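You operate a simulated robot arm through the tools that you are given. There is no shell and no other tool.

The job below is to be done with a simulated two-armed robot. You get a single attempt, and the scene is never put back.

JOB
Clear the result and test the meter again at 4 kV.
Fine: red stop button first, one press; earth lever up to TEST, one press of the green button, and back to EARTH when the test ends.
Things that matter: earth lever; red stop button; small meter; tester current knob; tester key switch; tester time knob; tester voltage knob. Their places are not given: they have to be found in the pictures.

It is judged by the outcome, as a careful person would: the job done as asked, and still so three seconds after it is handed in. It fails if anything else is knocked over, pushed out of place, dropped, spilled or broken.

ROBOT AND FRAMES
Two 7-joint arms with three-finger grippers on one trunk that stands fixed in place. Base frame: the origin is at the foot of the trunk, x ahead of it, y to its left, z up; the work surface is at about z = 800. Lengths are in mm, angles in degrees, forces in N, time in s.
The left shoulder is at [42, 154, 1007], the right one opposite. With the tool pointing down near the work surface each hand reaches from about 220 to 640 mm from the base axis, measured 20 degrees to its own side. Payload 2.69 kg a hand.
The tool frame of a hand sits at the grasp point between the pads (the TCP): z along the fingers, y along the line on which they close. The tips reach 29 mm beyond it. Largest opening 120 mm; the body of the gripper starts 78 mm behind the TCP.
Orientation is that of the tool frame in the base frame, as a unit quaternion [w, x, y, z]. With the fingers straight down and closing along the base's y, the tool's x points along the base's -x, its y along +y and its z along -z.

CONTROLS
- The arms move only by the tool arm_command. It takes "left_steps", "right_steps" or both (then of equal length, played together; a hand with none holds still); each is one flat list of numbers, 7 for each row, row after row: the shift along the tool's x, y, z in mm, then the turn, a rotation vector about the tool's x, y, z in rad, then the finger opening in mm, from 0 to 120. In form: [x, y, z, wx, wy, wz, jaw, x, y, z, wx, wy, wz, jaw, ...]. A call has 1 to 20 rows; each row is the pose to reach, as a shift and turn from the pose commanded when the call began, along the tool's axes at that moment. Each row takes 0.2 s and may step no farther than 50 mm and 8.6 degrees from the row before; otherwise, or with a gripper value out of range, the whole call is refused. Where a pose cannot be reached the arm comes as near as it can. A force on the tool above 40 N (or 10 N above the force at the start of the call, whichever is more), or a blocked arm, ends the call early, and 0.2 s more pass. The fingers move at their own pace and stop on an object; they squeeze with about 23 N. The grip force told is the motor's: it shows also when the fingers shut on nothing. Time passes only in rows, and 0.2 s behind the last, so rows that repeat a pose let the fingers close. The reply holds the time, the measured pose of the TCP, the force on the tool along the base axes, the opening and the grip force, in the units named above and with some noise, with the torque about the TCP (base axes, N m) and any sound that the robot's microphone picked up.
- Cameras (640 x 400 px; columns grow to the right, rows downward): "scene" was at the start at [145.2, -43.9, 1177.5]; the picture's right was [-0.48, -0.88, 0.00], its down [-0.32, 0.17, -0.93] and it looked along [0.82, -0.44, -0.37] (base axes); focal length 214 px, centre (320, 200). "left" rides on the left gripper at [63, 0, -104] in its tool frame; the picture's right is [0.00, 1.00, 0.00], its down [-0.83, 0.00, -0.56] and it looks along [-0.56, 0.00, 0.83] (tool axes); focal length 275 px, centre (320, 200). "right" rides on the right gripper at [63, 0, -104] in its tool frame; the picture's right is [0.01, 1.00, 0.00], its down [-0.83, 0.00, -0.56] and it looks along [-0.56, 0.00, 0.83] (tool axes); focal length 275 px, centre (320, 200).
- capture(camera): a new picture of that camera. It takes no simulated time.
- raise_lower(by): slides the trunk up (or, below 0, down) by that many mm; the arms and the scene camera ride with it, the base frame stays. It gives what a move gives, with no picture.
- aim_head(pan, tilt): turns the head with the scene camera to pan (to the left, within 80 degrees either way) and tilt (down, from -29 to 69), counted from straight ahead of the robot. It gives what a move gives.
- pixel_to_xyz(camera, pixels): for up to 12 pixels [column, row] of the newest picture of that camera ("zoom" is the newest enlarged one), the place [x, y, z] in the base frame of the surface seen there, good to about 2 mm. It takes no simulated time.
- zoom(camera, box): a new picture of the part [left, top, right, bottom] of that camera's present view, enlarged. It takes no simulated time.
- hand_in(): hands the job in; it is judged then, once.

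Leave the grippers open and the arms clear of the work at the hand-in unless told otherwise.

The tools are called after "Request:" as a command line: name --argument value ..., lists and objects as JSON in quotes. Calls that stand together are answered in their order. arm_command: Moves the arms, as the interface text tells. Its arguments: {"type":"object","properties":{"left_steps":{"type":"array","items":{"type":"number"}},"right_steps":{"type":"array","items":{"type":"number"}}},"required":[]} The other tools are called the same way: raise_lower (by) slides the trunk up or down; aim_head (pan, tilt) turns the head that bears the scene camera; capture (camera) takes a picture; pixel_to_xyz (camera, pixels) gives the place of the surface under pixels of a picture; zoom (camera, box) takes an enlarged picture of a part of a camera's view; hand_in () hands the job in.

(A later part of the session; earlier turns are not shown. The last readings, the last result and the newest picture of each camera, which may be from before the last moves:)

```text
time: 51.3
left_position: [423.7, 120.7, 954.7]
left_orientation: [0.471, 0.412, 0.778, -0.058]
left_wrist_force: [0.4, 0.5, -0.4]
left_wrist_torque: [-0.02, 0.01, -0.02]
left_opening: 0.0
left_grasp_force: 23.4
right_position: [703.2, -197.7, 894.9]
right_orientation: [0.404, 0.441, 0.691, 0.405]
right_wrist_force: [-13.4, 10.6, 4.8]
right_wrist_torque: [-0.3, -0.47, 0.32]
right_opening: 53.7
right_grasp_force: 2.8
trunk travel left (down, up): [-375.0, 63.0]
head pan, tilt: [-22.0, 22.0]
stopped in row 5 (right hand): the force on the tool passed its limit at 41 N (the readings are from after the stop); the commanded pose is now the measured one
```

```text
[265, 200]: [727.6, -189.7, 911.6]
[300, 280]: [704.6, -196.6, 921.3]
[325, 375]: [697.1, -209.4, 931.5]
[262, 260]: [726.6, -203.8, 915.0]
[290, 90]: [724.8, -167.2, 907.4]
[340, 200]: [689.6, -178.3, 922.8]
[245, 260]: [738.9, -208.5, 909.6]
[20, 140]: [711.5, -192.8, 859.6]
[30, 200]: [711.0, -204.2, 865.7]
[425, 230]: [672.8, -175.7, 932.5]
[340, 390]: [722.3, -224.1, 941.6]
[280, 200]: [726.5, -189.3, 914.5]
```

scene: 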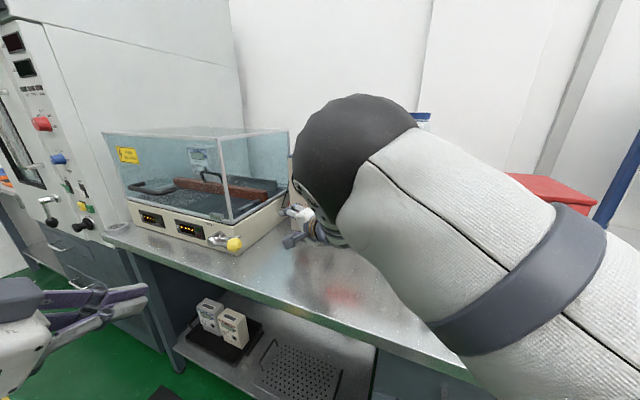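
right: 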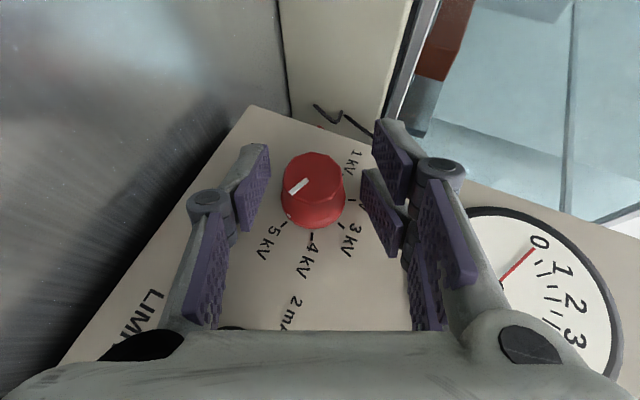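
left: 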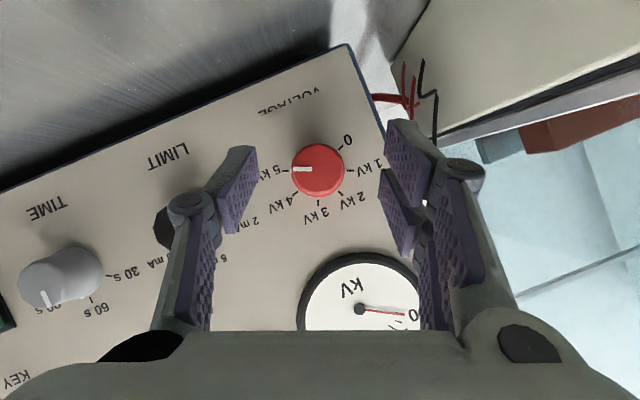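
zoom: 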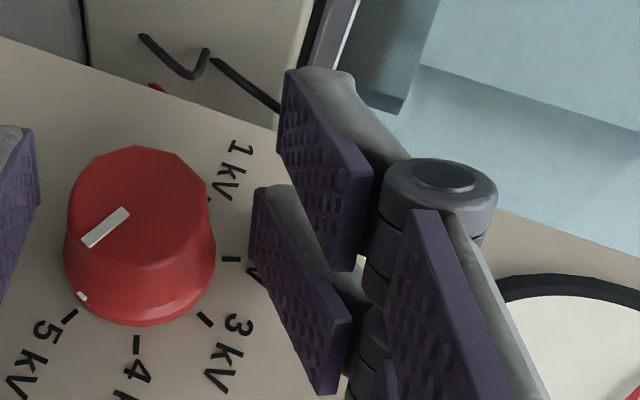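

Each finger has two prongs, and the lower prong's tip is touching the panel, so the knob is already well between the pads. I'll back off 3 mm and close on the knob.

Request:
arm_command --right_steps '[2.6, 0, -1.5, 0, 0, 0, 50, 2.6, 0, -1.5, 0, 0, 0, 40, 2.6, 0, -1.5, 0, 0, 0, 30, 2.6, 0, -1.5, 0, 0, 0, 20, 2.6, 0, -1.5, 0, 0, 0, 20]'

Request:
capture --camera "right"

```text
time: 52.5
left_position: [424.0, 121.4, 954.3]
left_orientation: [0.47, 0.412, 0.778, -0.057]
left_wrist_force: [-0.3, 1.1, -0.4]
left_wrist_torque: [-0.05, -0.02, 0.02]
left_opening: 0.0
left_grasp_force: 23.0
right_position: [702.6, -198.0, 891.9]
right_orientation: [0.403, 0.444, 0.692, 0.402]
right_wrist_force: [-14.7, 10.1, 0.7]
right_wrist_torque: [-0.38, -0.36, 0.41]
right_opening: 32.9
right_grasp_force: 45.2
trunk travel left (down, up): [-375.0, 63.0]
head pan, tilt: [-22.0, 22.0]
```

```text
taken
```

right: 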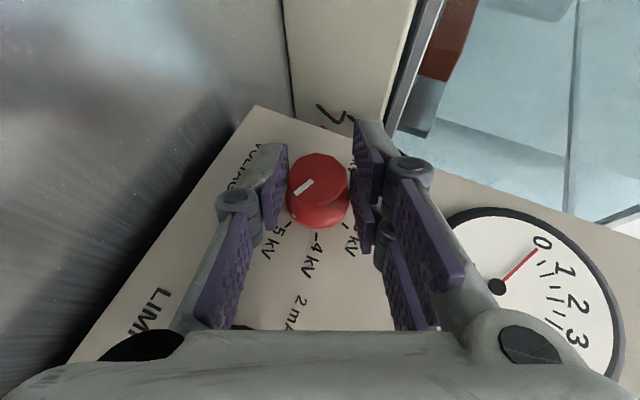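

The knob is gripped at 32.9 mm. I'll turn it counter-clockwise about its own axis, 30° first, following the arc, and check.

Request:
arm_command --right_steps '[0.9, 1.27, -0.43, 0.1131, 0, -0.0658, 20, 1.03, 2.51, -0.23, 0.2262, -0.001, -0.1316, 20, 1.24, 3.72, 0.12, 0.3393, -0.001, -0.1974, 20, 1.52, 4.86, 0.6, 0.4524, -0.001, -0.2632, 20]'

Request:
capture --camera "right"

```text
time: 53.5
left_position: [423.9, 121.7, 953.1]
left_orientation: [0.471, 0.412, 0.778, -0.058]
left_wrist_force: [0.3, 0.1, -0.2]
left_wrist_torque: [-0.02, 0.02, 0.02]
left_opening: 0.1
left_grasp_force: 23.0
right_position: [704.5, -194.9, 896.6]
right_orientation: [0.344, 0.427, 0.816, 0.182]
right_wrist_force: [-11.1, 5.4, -2.1]
right_wrist_torque: [-0.67, -0.58, 0.84]
right_opening: 33.0
right_grasp_force: 44.9
trunk travel left (down, up): [-375.0, 63.0]
head pan, tilt: [-22.0, 22.0]
```

```text
taken
```

right: 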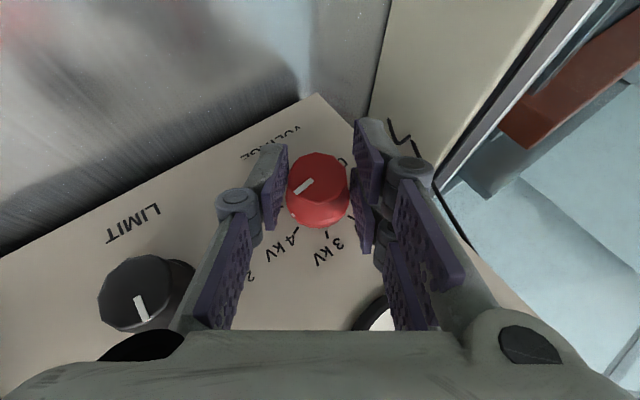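

The knob follows the hand: 30° done, with the pointer heading to 4 kV. I'll turn the remaining 15° plus a little for slack.

Request:
arm_command --right_steps '[0.04, 1.27, 0.07, 0.1131, 0, -0.0658, 20, 0.16, 2.51, 0.28, 0.2262, -0.001, -0.1316, 20]'

Request:
capture --camera "right"

Request:
zoom --camera "right" --box '[220, 110, 400, 270]'

```text
time: 54.1
left_position: [425.8, 121.7, 954.5]
left_orientation: [0.471, 0.412, 0.778, -0.057]
left_wrist_force: [0.2, -0.5, -0.5]
left_wrist_torque: [0.0, 0.02, -0.03]
left_opening: 0.1
left_grasp_force: 22.9
right_position: [706.7, -194.0, 896.5]
right_orientation: [0.305, 0.409, 0.857, 0.065]
right_wrist_force: [-5.4, 2.1, -0.3]
right_wrist_torque: [0.4, 0.47, 1.23]
right_opening: 32.6
right_grasp_force: 45.0
trunk travel left (down, up): [-375.0, 63.0]
head pan, tilt: [-22.0, 22.0]
```

```text
taken
```

right: 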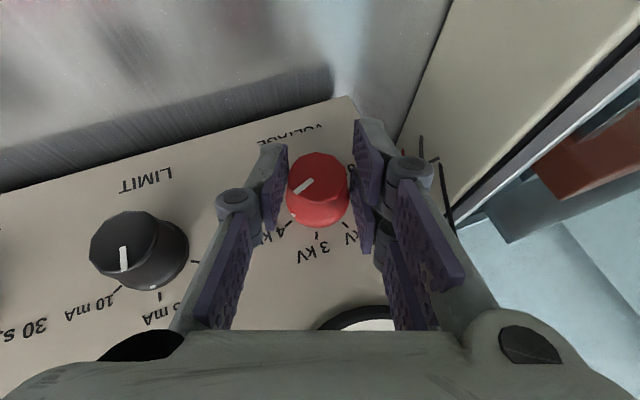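

```text
2.50 times, centred on (310, 190) of right
```

zoom: 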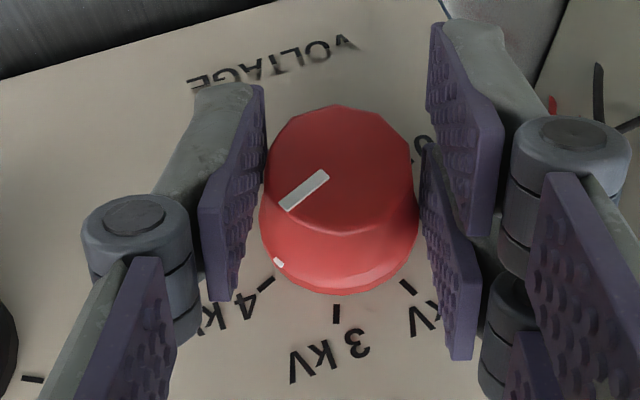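

The knob's dot now lines up with the 4 kV mark. I'll open the fingers and back straight out along the normal, then check.

Request:
arm_command --right_steps '[0, 0, 0, 0, 0, 0, 44, 0.9, 0, -0.5, 0, 0, 0, 48, 4.3, 0, -2.5, 0, 0, 0, 50, 13, 0, -7.5, 0, 0, 0, 60]'

Request:
zoom --camera "right" --box '[220, 110, 400, 270]'

```text
time: 55.1
left_position: [426.5, 121.7, 953.4]
left_orientation: [0.471, 0.412, 0.778, -0.058]
left_wrist_force: [-0.7, 0.9, -0.4]
left_wrist_torque: [0.0, 0.0, 0.01]
left_opening: 0.0
left_grasp_force: 23.2
right_position: [695.2, -184.2, 897.2]
right_orientation: [0.305, 0.411, 0.857, 0.065]
right_wrist_force: [0.7, 0.2, 0.0]
right_wrist_torque: [-0.01, -0.03, 0.0]
right_opening: 60.1
right_grasp_force: 0.1
trunk travel left (down, up): [-375.0, 63.0]
head pan, tilt: [-22.0, 22.0]
```

```text
2.50 times, centred on (310, 190) of right
```

zoom: 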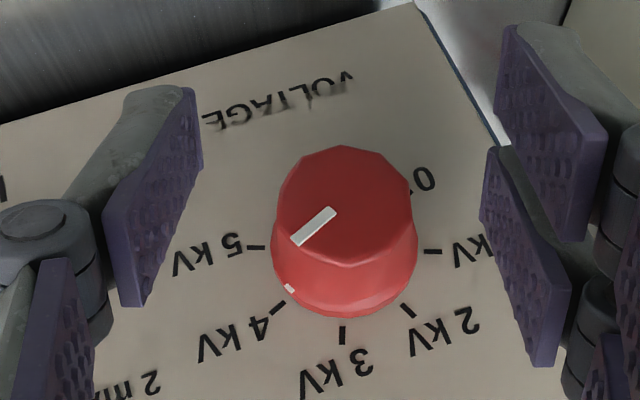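

The voltage knob reads 4 kV. Now I'll back the right hand away from the panel, closing the fingers once clear.

Request:
arm_command --right_steps '[10.4, 0, -6, 0, 0, 0, 60, 20.7, 0, -12, 0, 0, 0, 60, 31.1, 0, -18, 0, 0, 0, 30]'

Request:
zoom --camera "right" --box '[120, 80, 420, 280]'

```text
time: 55.9
left_position: [425.7, 121.5, 953.4]
left_orientation: [0.47, 0.413, 0.778, -0.058]
left_wrist_force: [-0.4, -0.4, -0.6]
left_wrist_torque: [-0.02, -0.03, -0.02]
left_opening: 0.0
left_grasp_force: 22.9
right_position: [670.6, -159.4, 896.6]
right_orientation: [0.304, 0.411, 0.857, 0.066]
right_wrist_force: [0.5, 0.0, -0.2]
right_wrist_torque: [0.04, -0.01, -0.03]
right_opening: 30.3
right_grasp_force: 0.1
trunk travel left (down, up): [-375.0, 63.0]
head pan, tilt: [-22.0, 22.0]
```

```text
2.00 times, centred on (270, 180) of right
```

zoom: 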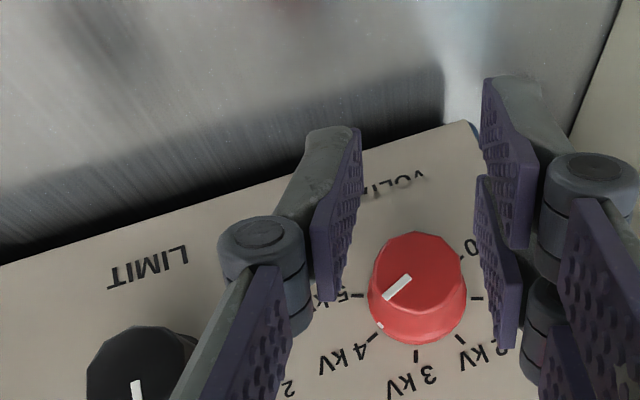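

4 kV is confirmed, with the limit still at 5 mA. Now I'll slide the closed right hand toward TEST at a constant distance from the panel, half the way first.

Request:
arm_command --right_steps '[-7, -29.5, -10.7, 0, 0, 0, 10, -14, -59, -21.4, 0, 0, 0, 0, -21, -88.4, -32, 0, 0, 0, 0, -28.5, -117.9, -42.8, 0, 0, 0, 0]'

```text
time: 56.9
left_position: [424.5, 121.0, 953.6]
left_orientation: [0.471, 0.412, 0.778, -0.057]
left_wrist_force: [0.0, -0.5, -0.2]
left_wrist_torque: [-0.03, 0.02, 0.03]
left_opening: 0.1
left_grasp_force: 23.4
right_position: [581.9, -251.4, 903.9]
right_orientation: [0.304, 0.41, 0.857, 0.067]
right_wrist_force: [-0.2, 0.3, -0.5]
right_wrist_torque: [-0.03, 0.0, 0.02]
right_opening: 0.0
right_grasp_force: 23.0
trunk travel left (down, up): [-375.0, 63.0]
head pan, tilt: [-22.0, 22.0]
```

No limits were reached. I'll do the second half.

Request:
arm_command --right_steps '[-7, -29.5, -10.7, 0, 0, 0, 0, -14, -59, -21.4, 0, 0, 0, 0, -21, -88.4, -32, 0, 0, 0, 0, -28.5, -117.9, -42.8, 0, 0, 0, 0]'

Request:
capture --camera "right"

Request:
capture --camera "scene"

```text
time: 57.9
left_position: [425.5, 121.9, 953.6]
left_orientation: [0.47, 0.413, 0.778, -0.058]
left_wrist_force: [0.1, -1.0, -0.3]
left_wrist_torque: [0.03, 0.01, 0.02]
left_opening: 0.1
left_grasp_force: 22.9
right_position: [491.0, -343.3, 906.0]
right_orientation: [0.303, 0.411, 0.857, 0.067]
right_wrist_force: [0.0, 0.0, 0.3]
right_wrist_torque: [0.02, -0.03, 0.0]
right_opening: 0.0
right_grasp_force: 22.9
trunk travel left (down, up): [-375.0, 63.0]
head pan, tilt: [-22.0, 22.0]
```

```text
taken
```

right: 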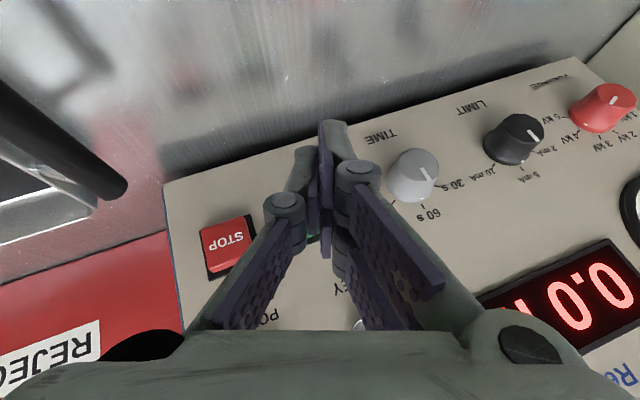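

```text
taken
```

scene: 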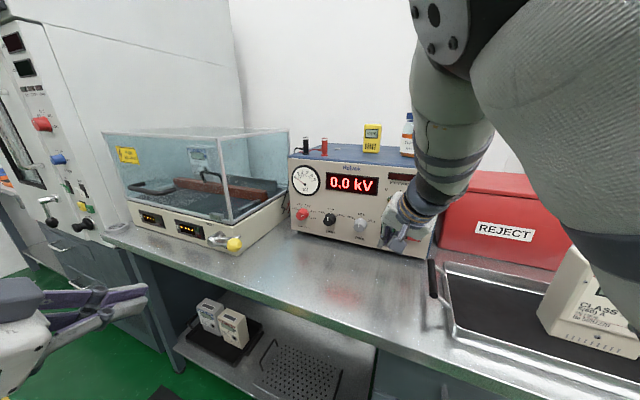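

The right hand is ready in front of TEST at 79 mm from the panel. Now the left hand: I'll straighten its orientation (square to the enclosure face, 30° down) and bring it toward the front of the lever, fingers closed.

Request:
arm_command --left_steps '[4.2, 13, 27.6, 0.034, -0.022, -0.068, 0, 8.3, 25.9, 55.2, 0.068, -0.043, -0.137, 0, 12.5, 38.9, 82.8, 0.101, -0.065, -0.205, 0, 16.6, 51.8, 110.4, 0.135, -0.087, -0.273, 0, 20.8, 64.8, 138, 0.135, -0.087, -0.273, 0]'

Request:
capture --camera "left"

Request:
capture --camera "scene"

```text
time: 59.1
left_position: [562.5, 109.0, 880.6]
left_orientation: [0.462, 0.33, 0.801, -0.19]
left_wrist_force: [-0.3, 0.8, -1.2]
left_wrist_torque: [0.01, -0.03, -0.02]
left_opening: 0.2
left_grasp_force: 23.7
right_position: [492.0, -343.3, 905.7]
right_orientation: [0.303, 0.412, 0.857, 0.066]
right_wrist_force: [0.0, 0.6, 0.1]
right_wrist_torque: [0.05, -0.02, 0.01]
right_opening: 0.0
right_grasp_force: 22.9
trunk travel left (down, up): [-375.0, 63.0]
head pan, tilt: [-22.0, 22.0]
```

```text
taken
```

left: 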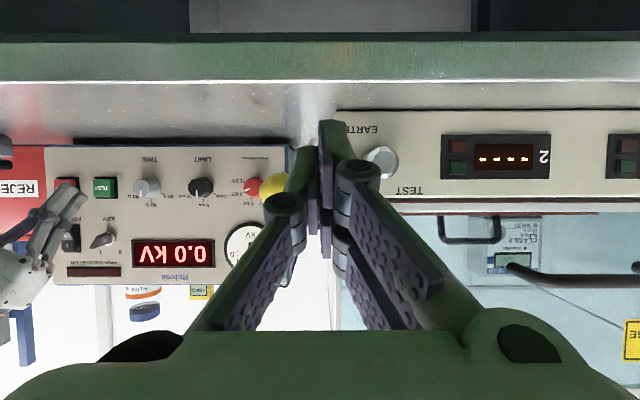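

```text
taken
```

scene: 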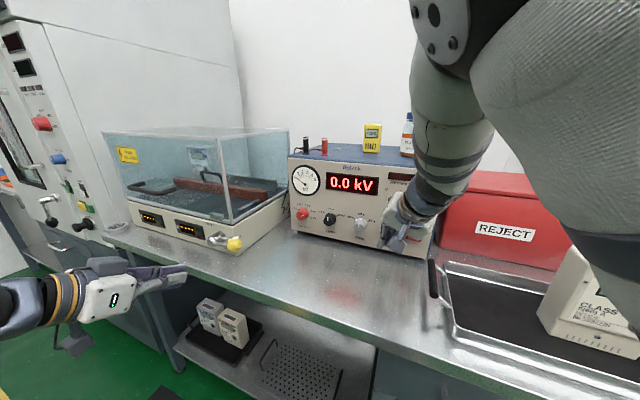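

The lever hub is at (380,160), with EARTH below and TEST above it, and there are black handles on the hood. I'll measure the hub, ball, and handles from this view.

Request:
pixel_to_xyz --camera "left" --pixels '[[382, 162], [275, 187], [443, 225], [470, 241], [498, 225], [515, 267], [560, 282], [408, 190], [360, 130], [395, 160], [420, 205], [370, 165]]'

Request:
zoom --camera "left" --box '[330, 100, 530, 300]'

```text
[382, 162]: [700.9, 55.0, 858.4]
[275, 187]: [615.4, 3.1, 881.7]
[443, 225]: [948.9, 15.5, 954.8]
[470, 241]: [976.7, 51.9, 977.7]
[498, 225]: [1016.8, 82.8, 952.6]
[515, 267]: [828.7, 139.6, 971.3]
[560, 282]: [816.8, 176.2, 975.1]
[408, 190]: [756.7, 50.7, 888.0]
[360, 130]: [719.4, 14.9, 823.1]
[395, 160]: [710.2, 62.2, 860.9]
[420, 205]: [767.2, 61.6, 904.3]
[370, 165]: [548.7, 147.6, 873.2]
```

```text
2.00 times, centred on (430, 200) of left
```

zoom: 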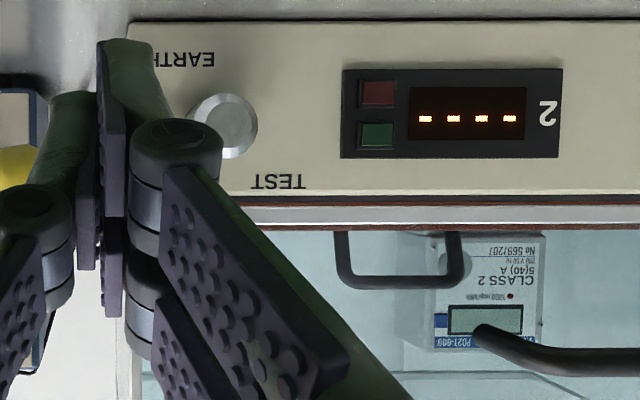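

The hub cap is at (701,55,858), and the ball is 95 mm to its right. I'll move the closed fingers low and in front, then partway in under the lever rod.

Request:
arm_command --left_steps '[8, 2.2, 22, 0, 0, 0, 0, 15.7, 4.5, 43.9, 0, 0, 0, 0, 2.2, 4.5, 67.3, 0, 0, 0, 0, -10.8, 4.5, 89.8, 0, 0, 0, 0]'

Request:
capture --camera "left"

Request:
zoom --camera "scene" --box '[140, 190, 280, 290]'

```text
time: 60.1
left_position: [622.6, 54.3, 844.3]
left_orientation: [0.463, 0.33, 0.8, -0.19]
left_wrist_force: [-0.2, 0.0, -0.2]
left_wrist_torque: [0.01, 0.01, -0.03]
left_opening: 0.1
left_grasp_force: 22.8
right_position: [490.3, -344.5, 906.0]
right_orientation: [0.304, 0.411, 0.857, 0.066]
right_wrist_force: [0.0, -0.1, -0.2]
right_wrist_torque: [0.0, -0.03, -0.01]
right_opening: 0.0
right_grasp_force: 22.6
trunk travel left (down, up): [-375.0, 63.0]
head pan, tilt: [-22.0, 22.0]
```

```text
taken
```

left: 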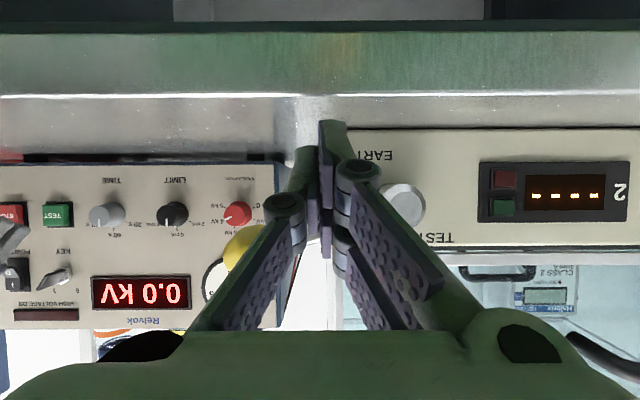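

```text
4.00 times, centred on (210, 240) of scene
```

zoom: 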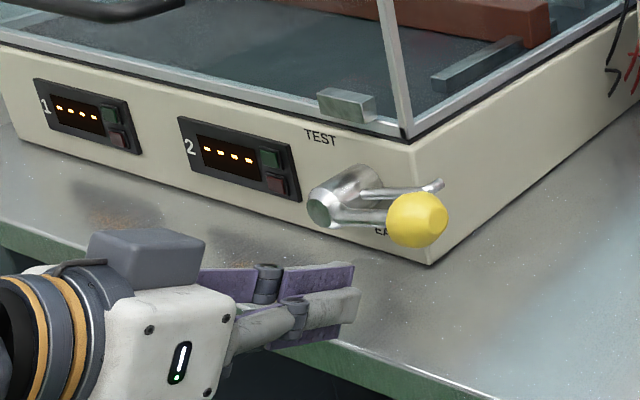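

The fingers are below and in front of the rod. I'll go in the final 27 mm beneath it.

Request:
arm_command --left_steps '[-7, 0, 12, 0, 0, 0, 0, -13.5, 0, 23.4, 0, 0, 0, 0]'

Request:
zoom --camera "scene" --box '[170, 200, 270, 280]'

Request:
capture --camera "left"

```text
time: 60.7
left_position: [641.3, 35.2, 846.4]
left_orientation: [0.462, 0.331, 0.801, -0.19]
left_wrist_force: [0.1, -0.4, 0.0]
left_wrist_torque: [-0.02, 0.0, 0.02]
left_opening: 0.1
left_grasp_force: 22.3
right_position: [491.5, -343.0, 905.8]
right_orientation: [0.304, 0.411, 0.857, 0.066]
right_wrist_force: [-0.2, 0.2, -0.2]
right_wrist_torque: [-0.01, -0.01, 0.04]
right_opening: 0.0
right_grasp_force: 22.3
trunk travel left (down, up): [-375.0, 63.0]
head pan, tilt: [-22.0, 22.0]
```

```text
5.00 times, centred on (220, 240) of scene
```

zoom: 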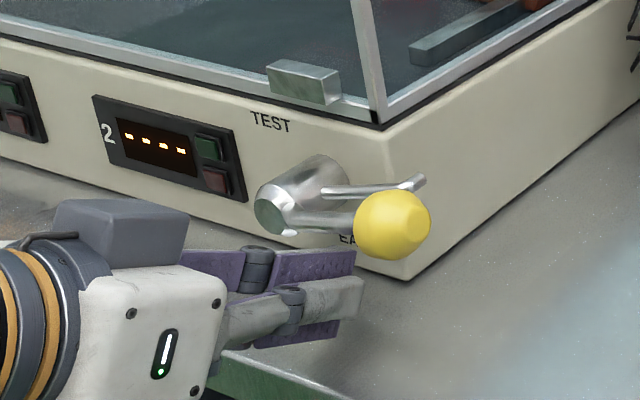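

```text
taken
```

left: 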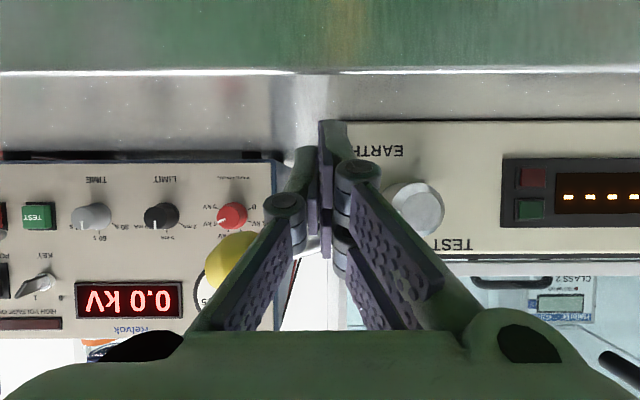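

The fingers sit under the rod about 55 mm from the hub. I'll lift along an arc about the hub, to roughly 45° first, watching force and sound.

Request:
arm_command --left_steps '[-12.1, 1, -7, 0, 0, 0, 0, -17.3, 0.5, -10, 0, 0, 0, 0, -23.4, 0, -13.5, 0, 0, 0, 0, -29.9, 1.3, -17.3, 0, 0, 0, 0, -36.4, 3, -21, 0, 0, 0, 0]'

Request:
zoom --camera "scene" --box '[170, 180, 270, 260]'

```text
time: 61.9
left_position: [644.5, 36.1, 887.4]
left_orientation: [0.463, 0.331, 0.8, -0.191]
left_wrist_force: [-1.1, -0.7, -1.1]
left_wrist_torque: [-0.02, -0.02, -0.06]
left_opening: 0.3
left_grasp_force: 22.7
right_position: [491.8, -343.4, 906.6]
right_orientation: [0.304, 0.411, 0.857, 0.066]
right_wrist_force: [0.8, 0.0, -0.3]
right_wrist_torque: [0.0, 0.0, -0.02]
right_opening: 0.0
right_grasp_force: 23.5
trunk travel left (down, up): [-375.0, 63.0]
head pan, tilt: [-22.0, 22.0]
```

```text
5.00 times, centred on (220, 220) of scene
```

zoom: 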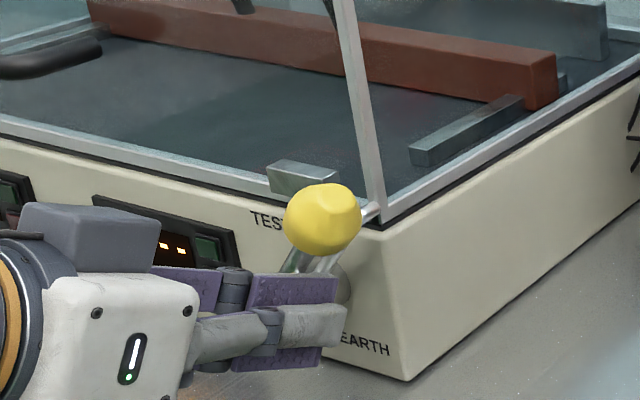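

The lever is swinging up with little force. I'll measure the ball now.

Request:
pixel_to_xyz --camera "zoom" --pixels '[[323, 218], [370, 212], [310, 262], [345, 290]]'

Request:
capture --camera "left"

```text
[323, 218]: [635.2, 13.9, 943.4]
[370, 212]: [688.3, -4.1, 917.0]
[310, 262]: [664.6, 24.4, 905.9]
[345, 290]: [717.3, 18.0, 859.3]
```

```text
taken
```

left: 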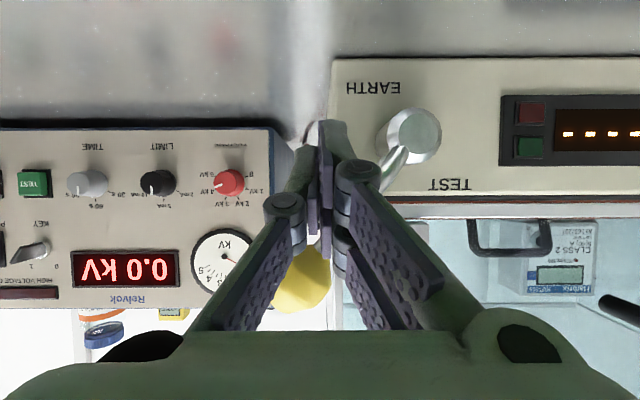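

The ball is at about 50° up. I'll continue the arc toward vertical.

Request:
arm_command --left_steps '[-6.1, 4, -3.5, 0, 0, 0, 0, -12.1, 8.3, -7, 0, 0, 0, 0, -17.8, 15, -10.3, 0, 0, 0, 0, -21.9, 21.5, -12.7, 0, 0, 0, 0, -25.5, 30, -14.8, 0, 0, 0, 0, -27.7, 38, -16, 0, 0, 0, 0]'

Request:
zoom --camera "scene" --box '[160, 160, 280, 260]'

Request:
capture --camera "left"

```text
time: 63.3
left_position: [670.3, 61.8, 919.0]
left_orientation: [0.461, 0.333, 0.8, -0.192]
left_wrist_force: [-7.3, -2.9, -2.6]
left_wrist_torque: [0.04, -0.02, -0.12]
left_opening: 0.1
left_grasp_force: 23.1
right_position: [490.5, -343.2, 907.5]
right_orientation: [0.304, 0.412, 0.857, 0.066]
right_wrist_force: [-0.9, -0.2, -0.5]
right_wrist_torque: [-0.03, 0.02, -0.01]
right_opening: 0.0
right_grasp_force: 23.1
trunk travel left (down, up): [-375.0, 63.0]
head pan, tilt: [-22.0, 22.0]
```

```text
4.00 times, centred on (220, 210) of scene
```

zoom: 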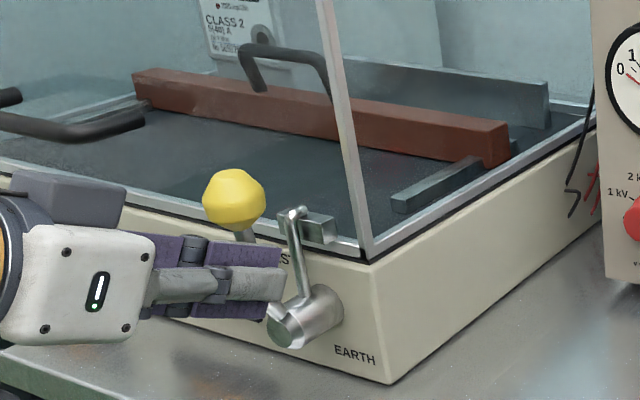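

```text
taken
```

left: 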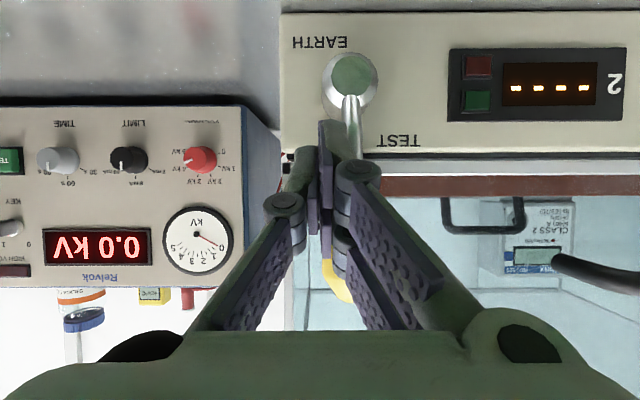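

The lever is near vertical, and force is starting to rise to about 8 N. I'll measure the ball and hook position.

Request:
pixel_to_xyz --camera "zoom" --pixels '[[235, 195], [297, 212], [300, 260], [322, 228], [246, 236], [282, 333], [355, 355]]'

Request:
zoom --camera "scene" --box '[200, 190, 260, 250]'

```text
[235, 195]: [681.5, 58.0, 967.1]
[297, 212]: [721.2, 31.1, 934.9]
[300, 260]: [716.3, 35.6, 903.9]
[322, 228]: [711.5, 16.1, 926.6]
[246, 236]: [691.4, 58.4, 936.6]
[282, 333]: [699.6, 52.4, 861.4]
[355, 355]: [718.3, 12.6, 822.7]
```

```text
6.67 times, centred on (230, 220) of scene
```

zoom: 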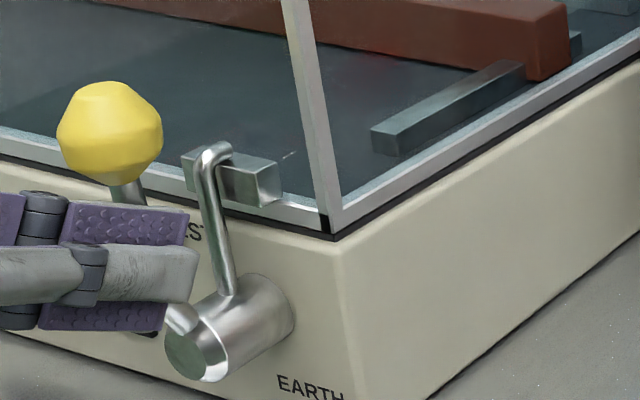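

The ball is right above the hub (90°), with the hook over the hood's latch block. I'll push 3 mm further to confirm it's at the stop.

Request:
arm_command --left_steps '[0, 1.5, 0, 0, 0, 0, 0, 0, 3, 0, 0, 0, 0, 0]'

Request:
zoom --camera "scene" --box '[160, 170, 260, 250]'

```text
time: 63.9
left_position: [669.3, 63.2, 919.1]
left_orientation: [0.46, 0.333, 0.801, -0.191]
left_wrist_force: [-19.5, -13.4, -3.2]
left_wrist_torque: [0.08, -0.02, -0.51]
left_opening: 0.0
left_grasp_force: 22.3
right_position: [488.8, -343.7, 907.4]
right_orientation: [0.304, 0.411, 0.857, 0.067]
right_wrist_force: [-0.7, 0.1, -0.5]
right_wrist_torque: [0.0, 0.03, -0.01]
right_opening: 0.0
right_grasp_force: 23.8
trunk travel left (down, up): [-375.0, 63.0]
head pan, tilt: [-22.0, 22.0]
```

```text
5.00 times, centred on (210, 210) of scene
```

zoom: 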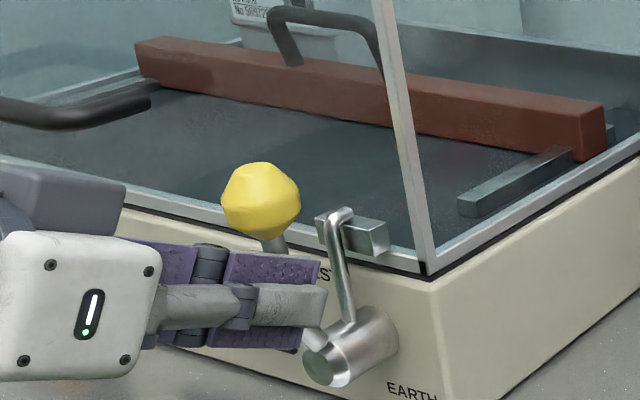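

It's at a hard stop at TEST. I'll ease the left hand off to the right and back it straight out, then check the lever stays up.

Request:
arm_command --left_steps '[0, -4, 0, 0, 0, 0, 0, 0, -8, 0, 0, 0, 0, 0, 10, -8, -17.3, 0, 0, 0, 0, 20, -8, -34.6, 0, 0, 0, 0, 35, -8, -60, 0, 0, 0, 0]'

Request:
zoom --camera "scene" --box '[100, 160, 260, 260]'

Request:
capture --camera "scene"

```text
time: 65.1
left_position: [617.7, 111.0, 917.8]
left_orientation: [0.463, 0.33, 0.8, -0.191]
left_wrist_force: [-0.2, -0.3, 0.2]
left_wrist_torque: [-0.02, -0.06, 0.02]
left_opening: 0.0
left_grasp_force: 23.1
right_position: [490.7, -342.3, 905.5]
right_orientation: [0.305, 0.41, 0.857, 0.066]
right_wrist_force: [0.1, 0.4, -0.9]
right_wrist_torque: [0.01, -0.01, -0.01]
right_opening: 0.0
right_grasp_force: 23.0
trunk travel left (down, up): [-375.0, 63.0]
head pan, tilt: [-22.0, 22.0]
```

```text
4.00 times, centred on (180, 210) of scene
```

zoom: 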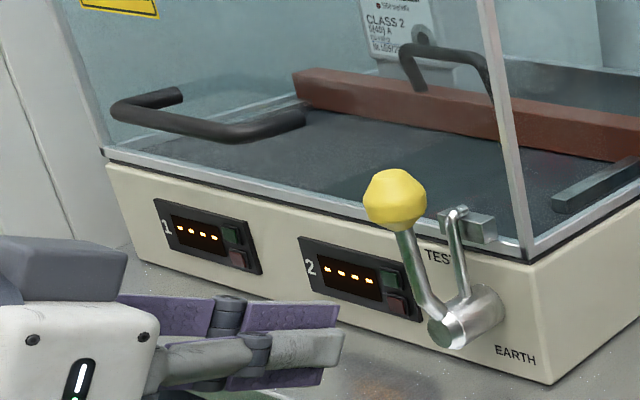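

```text
taken
```

scene: 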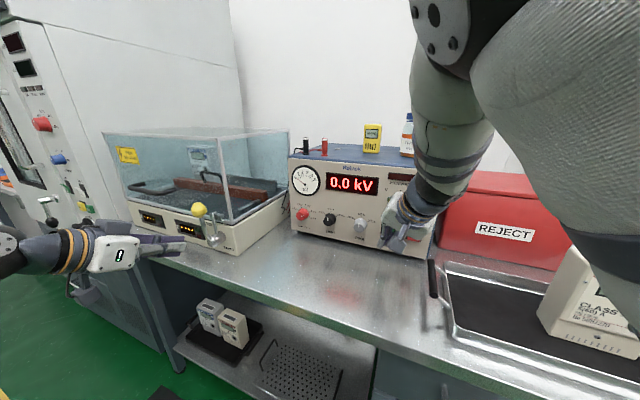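

The lever stays at TEST. Now I'll bring the right hand toward the green button: 38 mm first, then small steps.

Request:
arm_command --right_steps '[-8.6, 0, 5, 0, 0, 0, 0, -17.3, 0, 10.1, 0, 0, 0, 0, -25.9, 0, 15.1, 0, 0, 0, 0, -32.8, 0, 19.2, 0, 0, 0, 0]'

Request:
capture --camera "right"

Request:
zoom --camera "scene" --box '[340, 170, 460, 270]'

```text
time: 66.1
left_position: [616.8, 109.8, 917.8]
left_orientation: [0.462, 0.331, 0.8, -0.19]
left_wrist_force: [0.2, 0.0, -0.3]
left_wrist_torque: [-0.01, 0.0, 0.02]
left_opening: 0.0
left_grasp_force: 23.0
right_position: [518.9, -370.2, 906.9]
right_orientation: [0.304, 0.411, 0.857, 0.066]
right_wrist_force: [-1.3, 1.0, -0.6]
right_wrist_torque: [0.03, 0.0, 0.02]
right_opening: 0.4
right_grasp_force: 23.2
trunk travel left (down, up): [-375.0, 63.0]
head pan, tilt: [-22.0, 22.0]
```

```text
taken
```

right: 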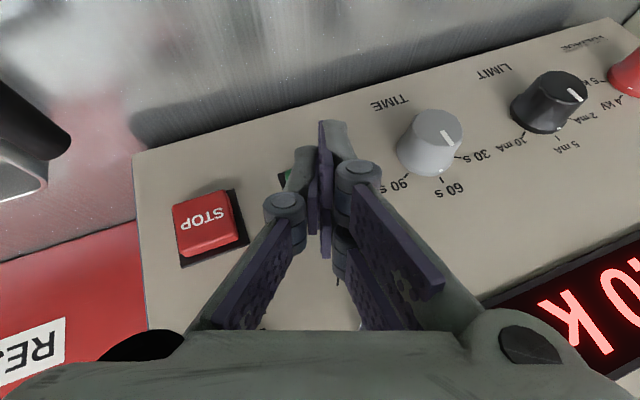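

```text
4.00 times, centred on (400, 220) of scene
```

zoom: 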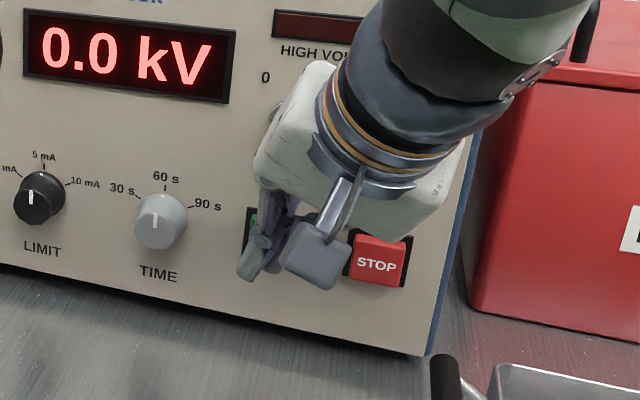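

The fingers are over the green button with first light contact. I'll press in 2 mm steps.

Request:
arm_command --right_steps '[-1.7, 0, 1, 0, 0, 0, 0, -3.5, 0, 2, 0, 0, 0, 0]'

Request:
zoom --camera "scene" --box '[280, 140, 460, 260]'

```text
time: 66.7
left_position: [617.9, 110.8, 917.5]
left_orientation: [0.463, 0.33, 0.8, -0.191]
left_wrist_force: [-0.7, -0.4, 0.3]
left_wrist_torque: [0.02, 0.03, -0.04]
left_opening: 0.1
left_grasp_force: 23.4
right_position: [522.8, -372.1, 907.4]
right_orientation: [0.303, 0.411, 0.857, 0.066]
right_wrist_force: [-6.4, 2.4, 0.2]
right_wrist_torque: [0.03, 0.05, -0.05]
right_opening: 0.1
right_grasp_force: 23.0
trunk travel left (down, up): [-375.0, 63.0]
head pan, tilt: [-22.0, 22.0]
heard: click
```

```text
3.33 times, centred on (370, 200) of scene
```

zoom: 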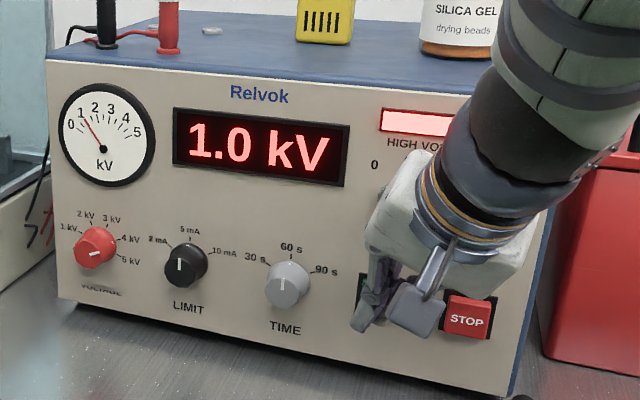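

The click was heard and the high voltage is on, ramping at 1.0 kV. I'll release and back the right hand away along the normal.

Request:
arm_command --right_steps '[8.6, 0, -5, 0, 0, 0, 0, 17.3, 0, -10.1, 0, 0, 0, 0, 25.9, 0, -15.1, 0, 0, 0, 0, 34.6, 0, -20.2, 0, 0, 0, 0]'

Request:
zoom --camera "scene" --box '[280, 140, 460, 260]'

Request:
zoom --camera "scene" --box '[100, 160, 260, 260]'

```text
time: 67.7
left_position: [618.0, 109.8, 918.0]
left_orientation: [0.462, 0.331, 0.8, -0.191]
left_wrist_force: [-0.5, 0.2, -0.9]
left_wrist_torque: [-0.01, -0.03, 0.01]
left_opening: 0.0
left_grasp_force: 23.0
right_position: [493.8, -344.5, 907.8]
right_orientation: [0.305, 0.41, 0.857, 0.065]
right_wrist_force: [0.2, -0.4, 0.9]
right_wrist_torque: [-0.03, -0.02, 0.02]
right_opening: 0.0
right_grasp_force: 22.8
trunk travel left (down, up): [-375.0, 63.0]
head pan, tilt: [-22.0, 22.0]
```

```text
3.33 times, centred on (370, 200) of scene
```

zoom: 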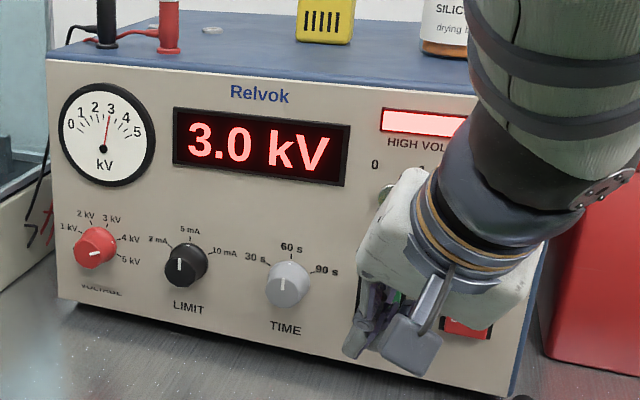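

```text
4.00 times, centred on (180, 210) of scene
```

zoom: 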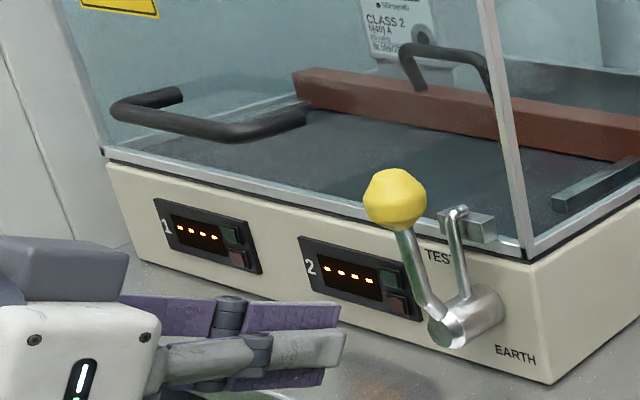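

The voltage is ramping (3.0 kV) toward 4 kV. While the test runs I'll lift the right hand away from the panel and back to pointing straight down.

Request:
arm_command --right_steps '[-7, -5, -20, 0.017, 0.08, -0.108, 0, -14, -10, -41, 0.034, 0.16, -0.216, 0, -21, -15, -61, 0.051, 0.24, -0.324, 0, -28, -21, -81, 0.068, 0.32, -0.432, 0]'

Request:
capture --camera "scene"

```text
time: 68.7
left_position: [617.0, 110.1, 916.7]
left_orientation: [0.462, 0.331, 0.8, -0.191]
left_wrist_force: [-0.4, -0.2, 0.6]
left_wrist_torque: [-0.01, 0.03, -0.01]
left_opening: 0.0
left_grasp_force: 23.4
right_position: [447.1, -367.9, 978.0]
right_orientation: [0.158, 0.211, 0.964, 0.035]
right_wrist_force: [-0.1, 0.0, 0.1]
right_wrist_torque: [0.0, -0.01, -0.02]
right_opening: 0.0
right_grasp_force: 23.0
trunk travel left (down, up): [-375.0, 63.0]
head pan, tilt: [-22.0, 22.0]
```

```text
taken
```

scene: 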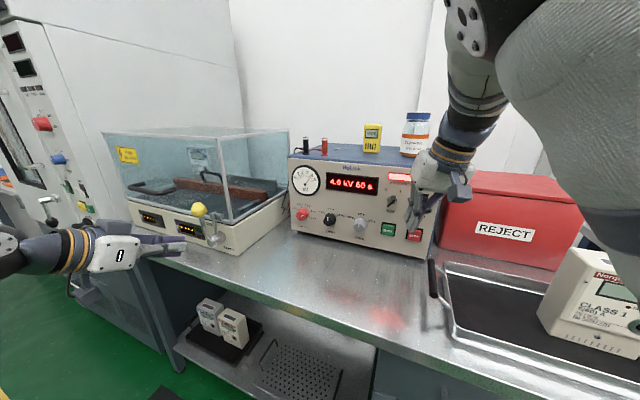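

The display reads "4.0 kV 60 s" and the countdown has begun. I'll finish parking the right hand.

Request:
arm_command --right_steps '[2.5, -7, -21, 0.017, 0.08, -0.108, 0, 5, -14, -41, 0.034, 0.16, -0.216, 0, 7.5, -21, -62, 0.051, 0.24, -0.324, 0, 10, -28, -83, 0.068, 0.32, -0.432, 0]'

Request:
capture --camera "scene"

```text
time: 69.7
left_position: [617.0, 110.5, 917.7]
left_orientation: [0.462, 0.331, 0.8, -0.191]
left_wrist_force: [-0.4, 0.6, 0.7]
left_wrist_torque: [-0.01, -0.02, -0.03]
left_opening: 0.0
left_grasp_force: 23.1
right_position: [399.7, -388.4, 1049.8]
right_orientation: [-0.001, -0.001, 1.0, 0.002]
right_wrist_force: [0.2, 1.2, -0.2]
right_wrist_torque: [-0.04, -0.03, 0.0]
right_opening: 0.0
right_grasp_force: 22.8
trunk travel left (down, up): [-375.0, 63.0]
head pan, tilt: [-22.0, 22.0]
```

```text
taken
```

scene: 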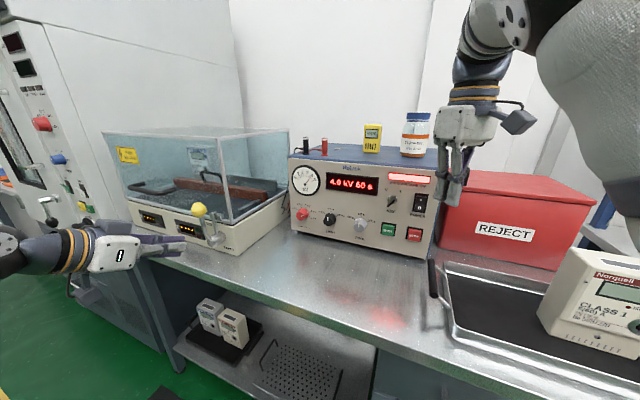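

The right hand is clear. I'll move it to its starting place with the fingers open while waiting out the test, leaving the left hand still.

Request:
arm_command --right_steps '[18, -1, 0, 0, 0, 0, 0, 36, -2, 0, 0, 0, 0, 30, 54, -3, 0, 0, 0, 0, 60, 54, -3, 0, 0, 0, 0, 90, 54, -3, 0, 0, 0, 0, 120, 54, -3, 0, 0, 0, 0, 120, 54, -3, 0, 0, 0, 0, 120, 54, -3, 0, 0, 0, 0, 120, 54, -3, 0, 0, 0, 0, 120, 54, -3, 0, 0, 0, 0, 120, 54, -3, 0, 0, 0, 0, 120, 54, -3, 0, 0, 0, 0, 120, 54, -3, 0, 0, 0, 0, 120, 54, -3, 0, 0, 0, 0, 120, 54, -3, 0, 0, 0, 0, 120, 54, -3, 0, 0, 0, 0, 120, 54, -3, 0, 0, 0, 0, 120, 54, -3, 0, 0, 0, 0, 120, 54, -3, 0, 0, 0, 0, 120, 54, -3, 0, 0, 0, 0, 120]'

Request:
zoom --camera "scene" --box '[280, 140, 460, 260]'

```text
time: 73.9
left_position: [617.2, 110.4, 918.5]
left_orientation: [0.463, 0.331, 0.8, -0.19]
left_wrist_force: [0.2, -0.8, -0.7]
left_wrist_torque: [0.01, 0.03, -0.01]
left_opening: 0.0
left_grasp_force: 22.4
right_position: [347.2, -390.8, 1049.3]
right_orientation: [-0.001, -0.001, 1.0, 0.002]
right_wrist_force: [0.4, 0.4, 0.1]
right_wrist_torque: [-0.01, 0.01, -0.02]
right_opening: 120.2
right_grasp_force: 0.1
trunk travel left (down, up): [-375.0, 63.0]
head pan, tilt: [-22.0, 22.0]
```

```text
3.33 times, centred on (370, 200) of scene
```

zoom: 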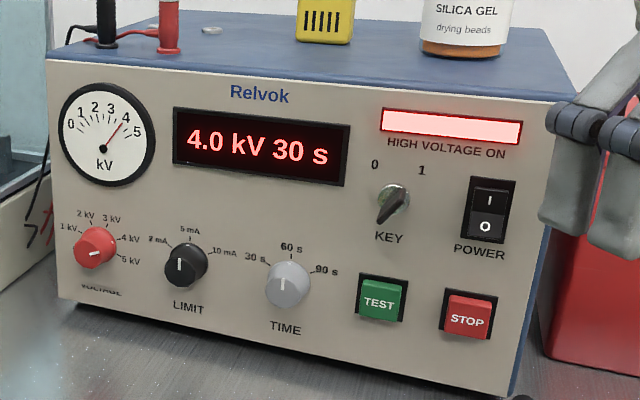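

The display reads "4.0 kV 30 s", counting down quickly. I'll wait 4 more seconds with the hands still.

Request:
arm_command --right_steps '[0, 0, 0, 0, 0, 0, 120, 0, 0, 0, 0, 0, 0, 120, 0, 0, 0, 0, 0, 0, 120, 0, 0, 0, 0, 0, 0, 120, 0, 0, 0, 0, 0, 0, 120, 0, 0, 0, 0, 0, 0, 120, 0, 0, 0, 0, 0, 0, 120, 0, 0, 0, 0, 0, 0, 120, 0, 0, 0, 0, 0, 0, 120, 0, 0, 0, 0, 0, 0, 120, 0, 0, 0, 0, 0, 0, 120, 0, 0, 0, 0, 0, 0, 120, 0, 0, 0, 0, 0, 0, 120, 0, 0, 0, 0, 0, 0, 120, 0, 0, 0, 0, 0, 0, 120, 0, 0, 0, 0, 0, 0, 120, 0, 0, 0, 0, 0, 0, 120, 0, 0, 0, 0, 0, 0, 120, 0, 0, 0, 0, 0, 0, 120, 0, 0, 0, 0, 0, 0, 120]'

Request:
zoom --camera "scene" --box '[280, 140, 460, 260]'

Request:
zoom --camera "scene" --box '[100, 160, 260, 260]'

```text
time: 78.1
left_position: [617.4, 110.7, 917.3]
left_orientation: [0.463, 0.33, 0.8, -0.19]
left_wrist_force: [0.2, 0.6, 0.5]
left_wrist_torque: [-0.01, 0.01, 0.0]
left_opening: 0.0
left_grasp_force: 23.6
right_position: [347.6, -391.8, 1048.8]
right_orientation: [0.0, 0.0, 1.0, 0.001]
right_wrist_force: [0.6, 0.5, 0.3]
right_wrist_torque: [-0.05, -0.01, 0.0]
right_opening: 120.0
right_grasp_force: 0.0
trunk travel left (down, up): [-375.0, 63.0]
head pan, tilt: [-22.0, 22.0]
```

```text
3.33 times, centred on (370, 200) of scene
```

zoom: 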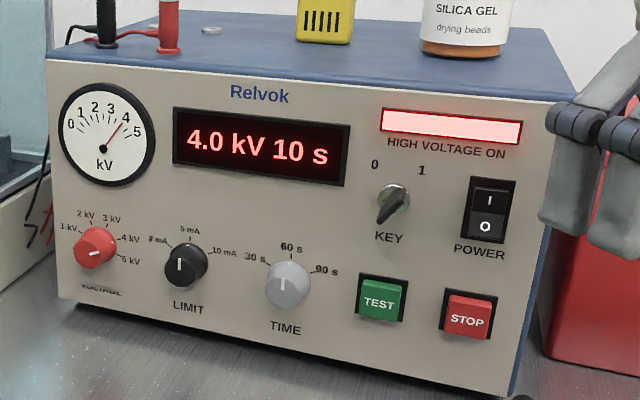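

```text
4.00 times, centred on (180, 210) of scene
```

zoom: 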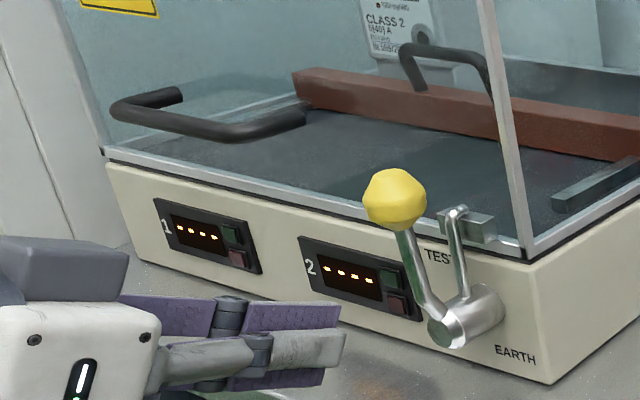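

The display reads "4.0 kV 10 s". I'll wait a little longer.

Request:
arm_command --right_steps '[0, 0, 0, 0, 0, 0, 120, 0, 0, 0, 0, 0, 0, 120, 0, 0, 0, 0, 0, 0, 120, 0, 0, 0, 0, 0, 0, 120, 0, 0, 0, 0, 0, 0, 120, 0, 0, 0, 0, 0, 0, 120, 0, 0, 0, 0, 0, 0, 120, 0, 0, 0, 0, 0, 0, 120, 0, 0, 0, 0, 0, 0, 120, 0, 0, 0, 0, 0, 0, 120, 0, 0, 0, 0, 0, 0, 120, 0, 0, 0, 0, 0, 0, 120, 0, 0, 0, 0, 0, 0, 120, 0, 0, 0, 0, 0, 0, 120, 0, 0, 0, 0, 0, 0, 120]'

Request:
zoom --camera "scene" --box '[280, 140, 460, 260]'

Request:
zoom --camera "scene" --box '[100, 160, 260, 260]'

```text
time: 81.3
left_position: [618.3, 110.1, 917.0]
left_orientation: [0.462, 0.331, 0.8, -0.191]
left_wrist_force: [-0.4, -0.2, 0.9]
left_wrist_torque: [0.01, -0.03, -0.01]
left_opening: 0.0
left_grasp_force: 23.8
right_position: [347.1, -391.0, 1049.1]
right_orientation: [-0.001, 0.0, 1.0, 0.001]
right_wrist_force: [0.1, -0.3, -0.4]
right_wrist_torque: [0.0, 0.05, -0.02]
right_opening: 120.0
right_grasp_force: 0.1
trunk travel left (down, up): [-375.0, 63.0]
head pan, tilt: [-22.0, 22.0]
```

```text
3.33 times, centred on (370, 200) of scene
```

zoom: 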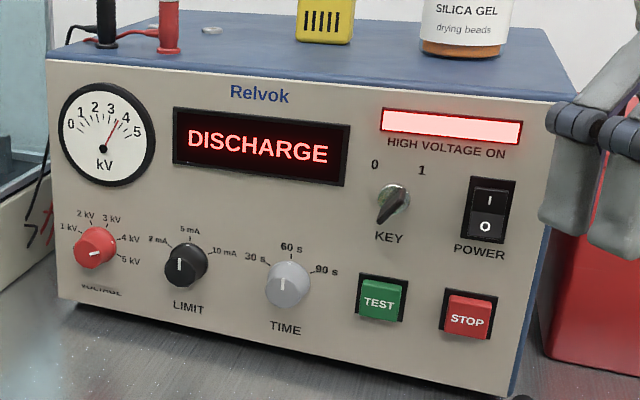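

```text
4.00 times, centred on (180, 210) of scene
```

zoom: 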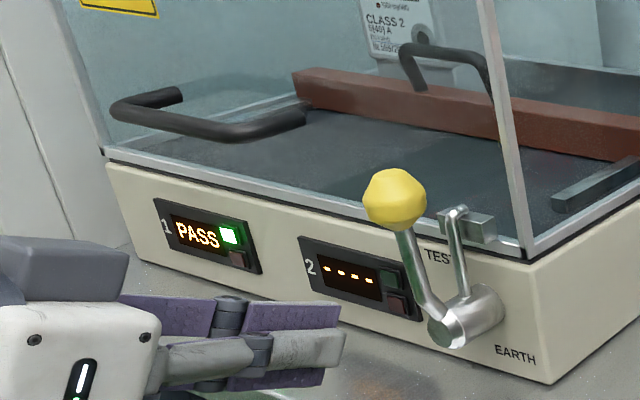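

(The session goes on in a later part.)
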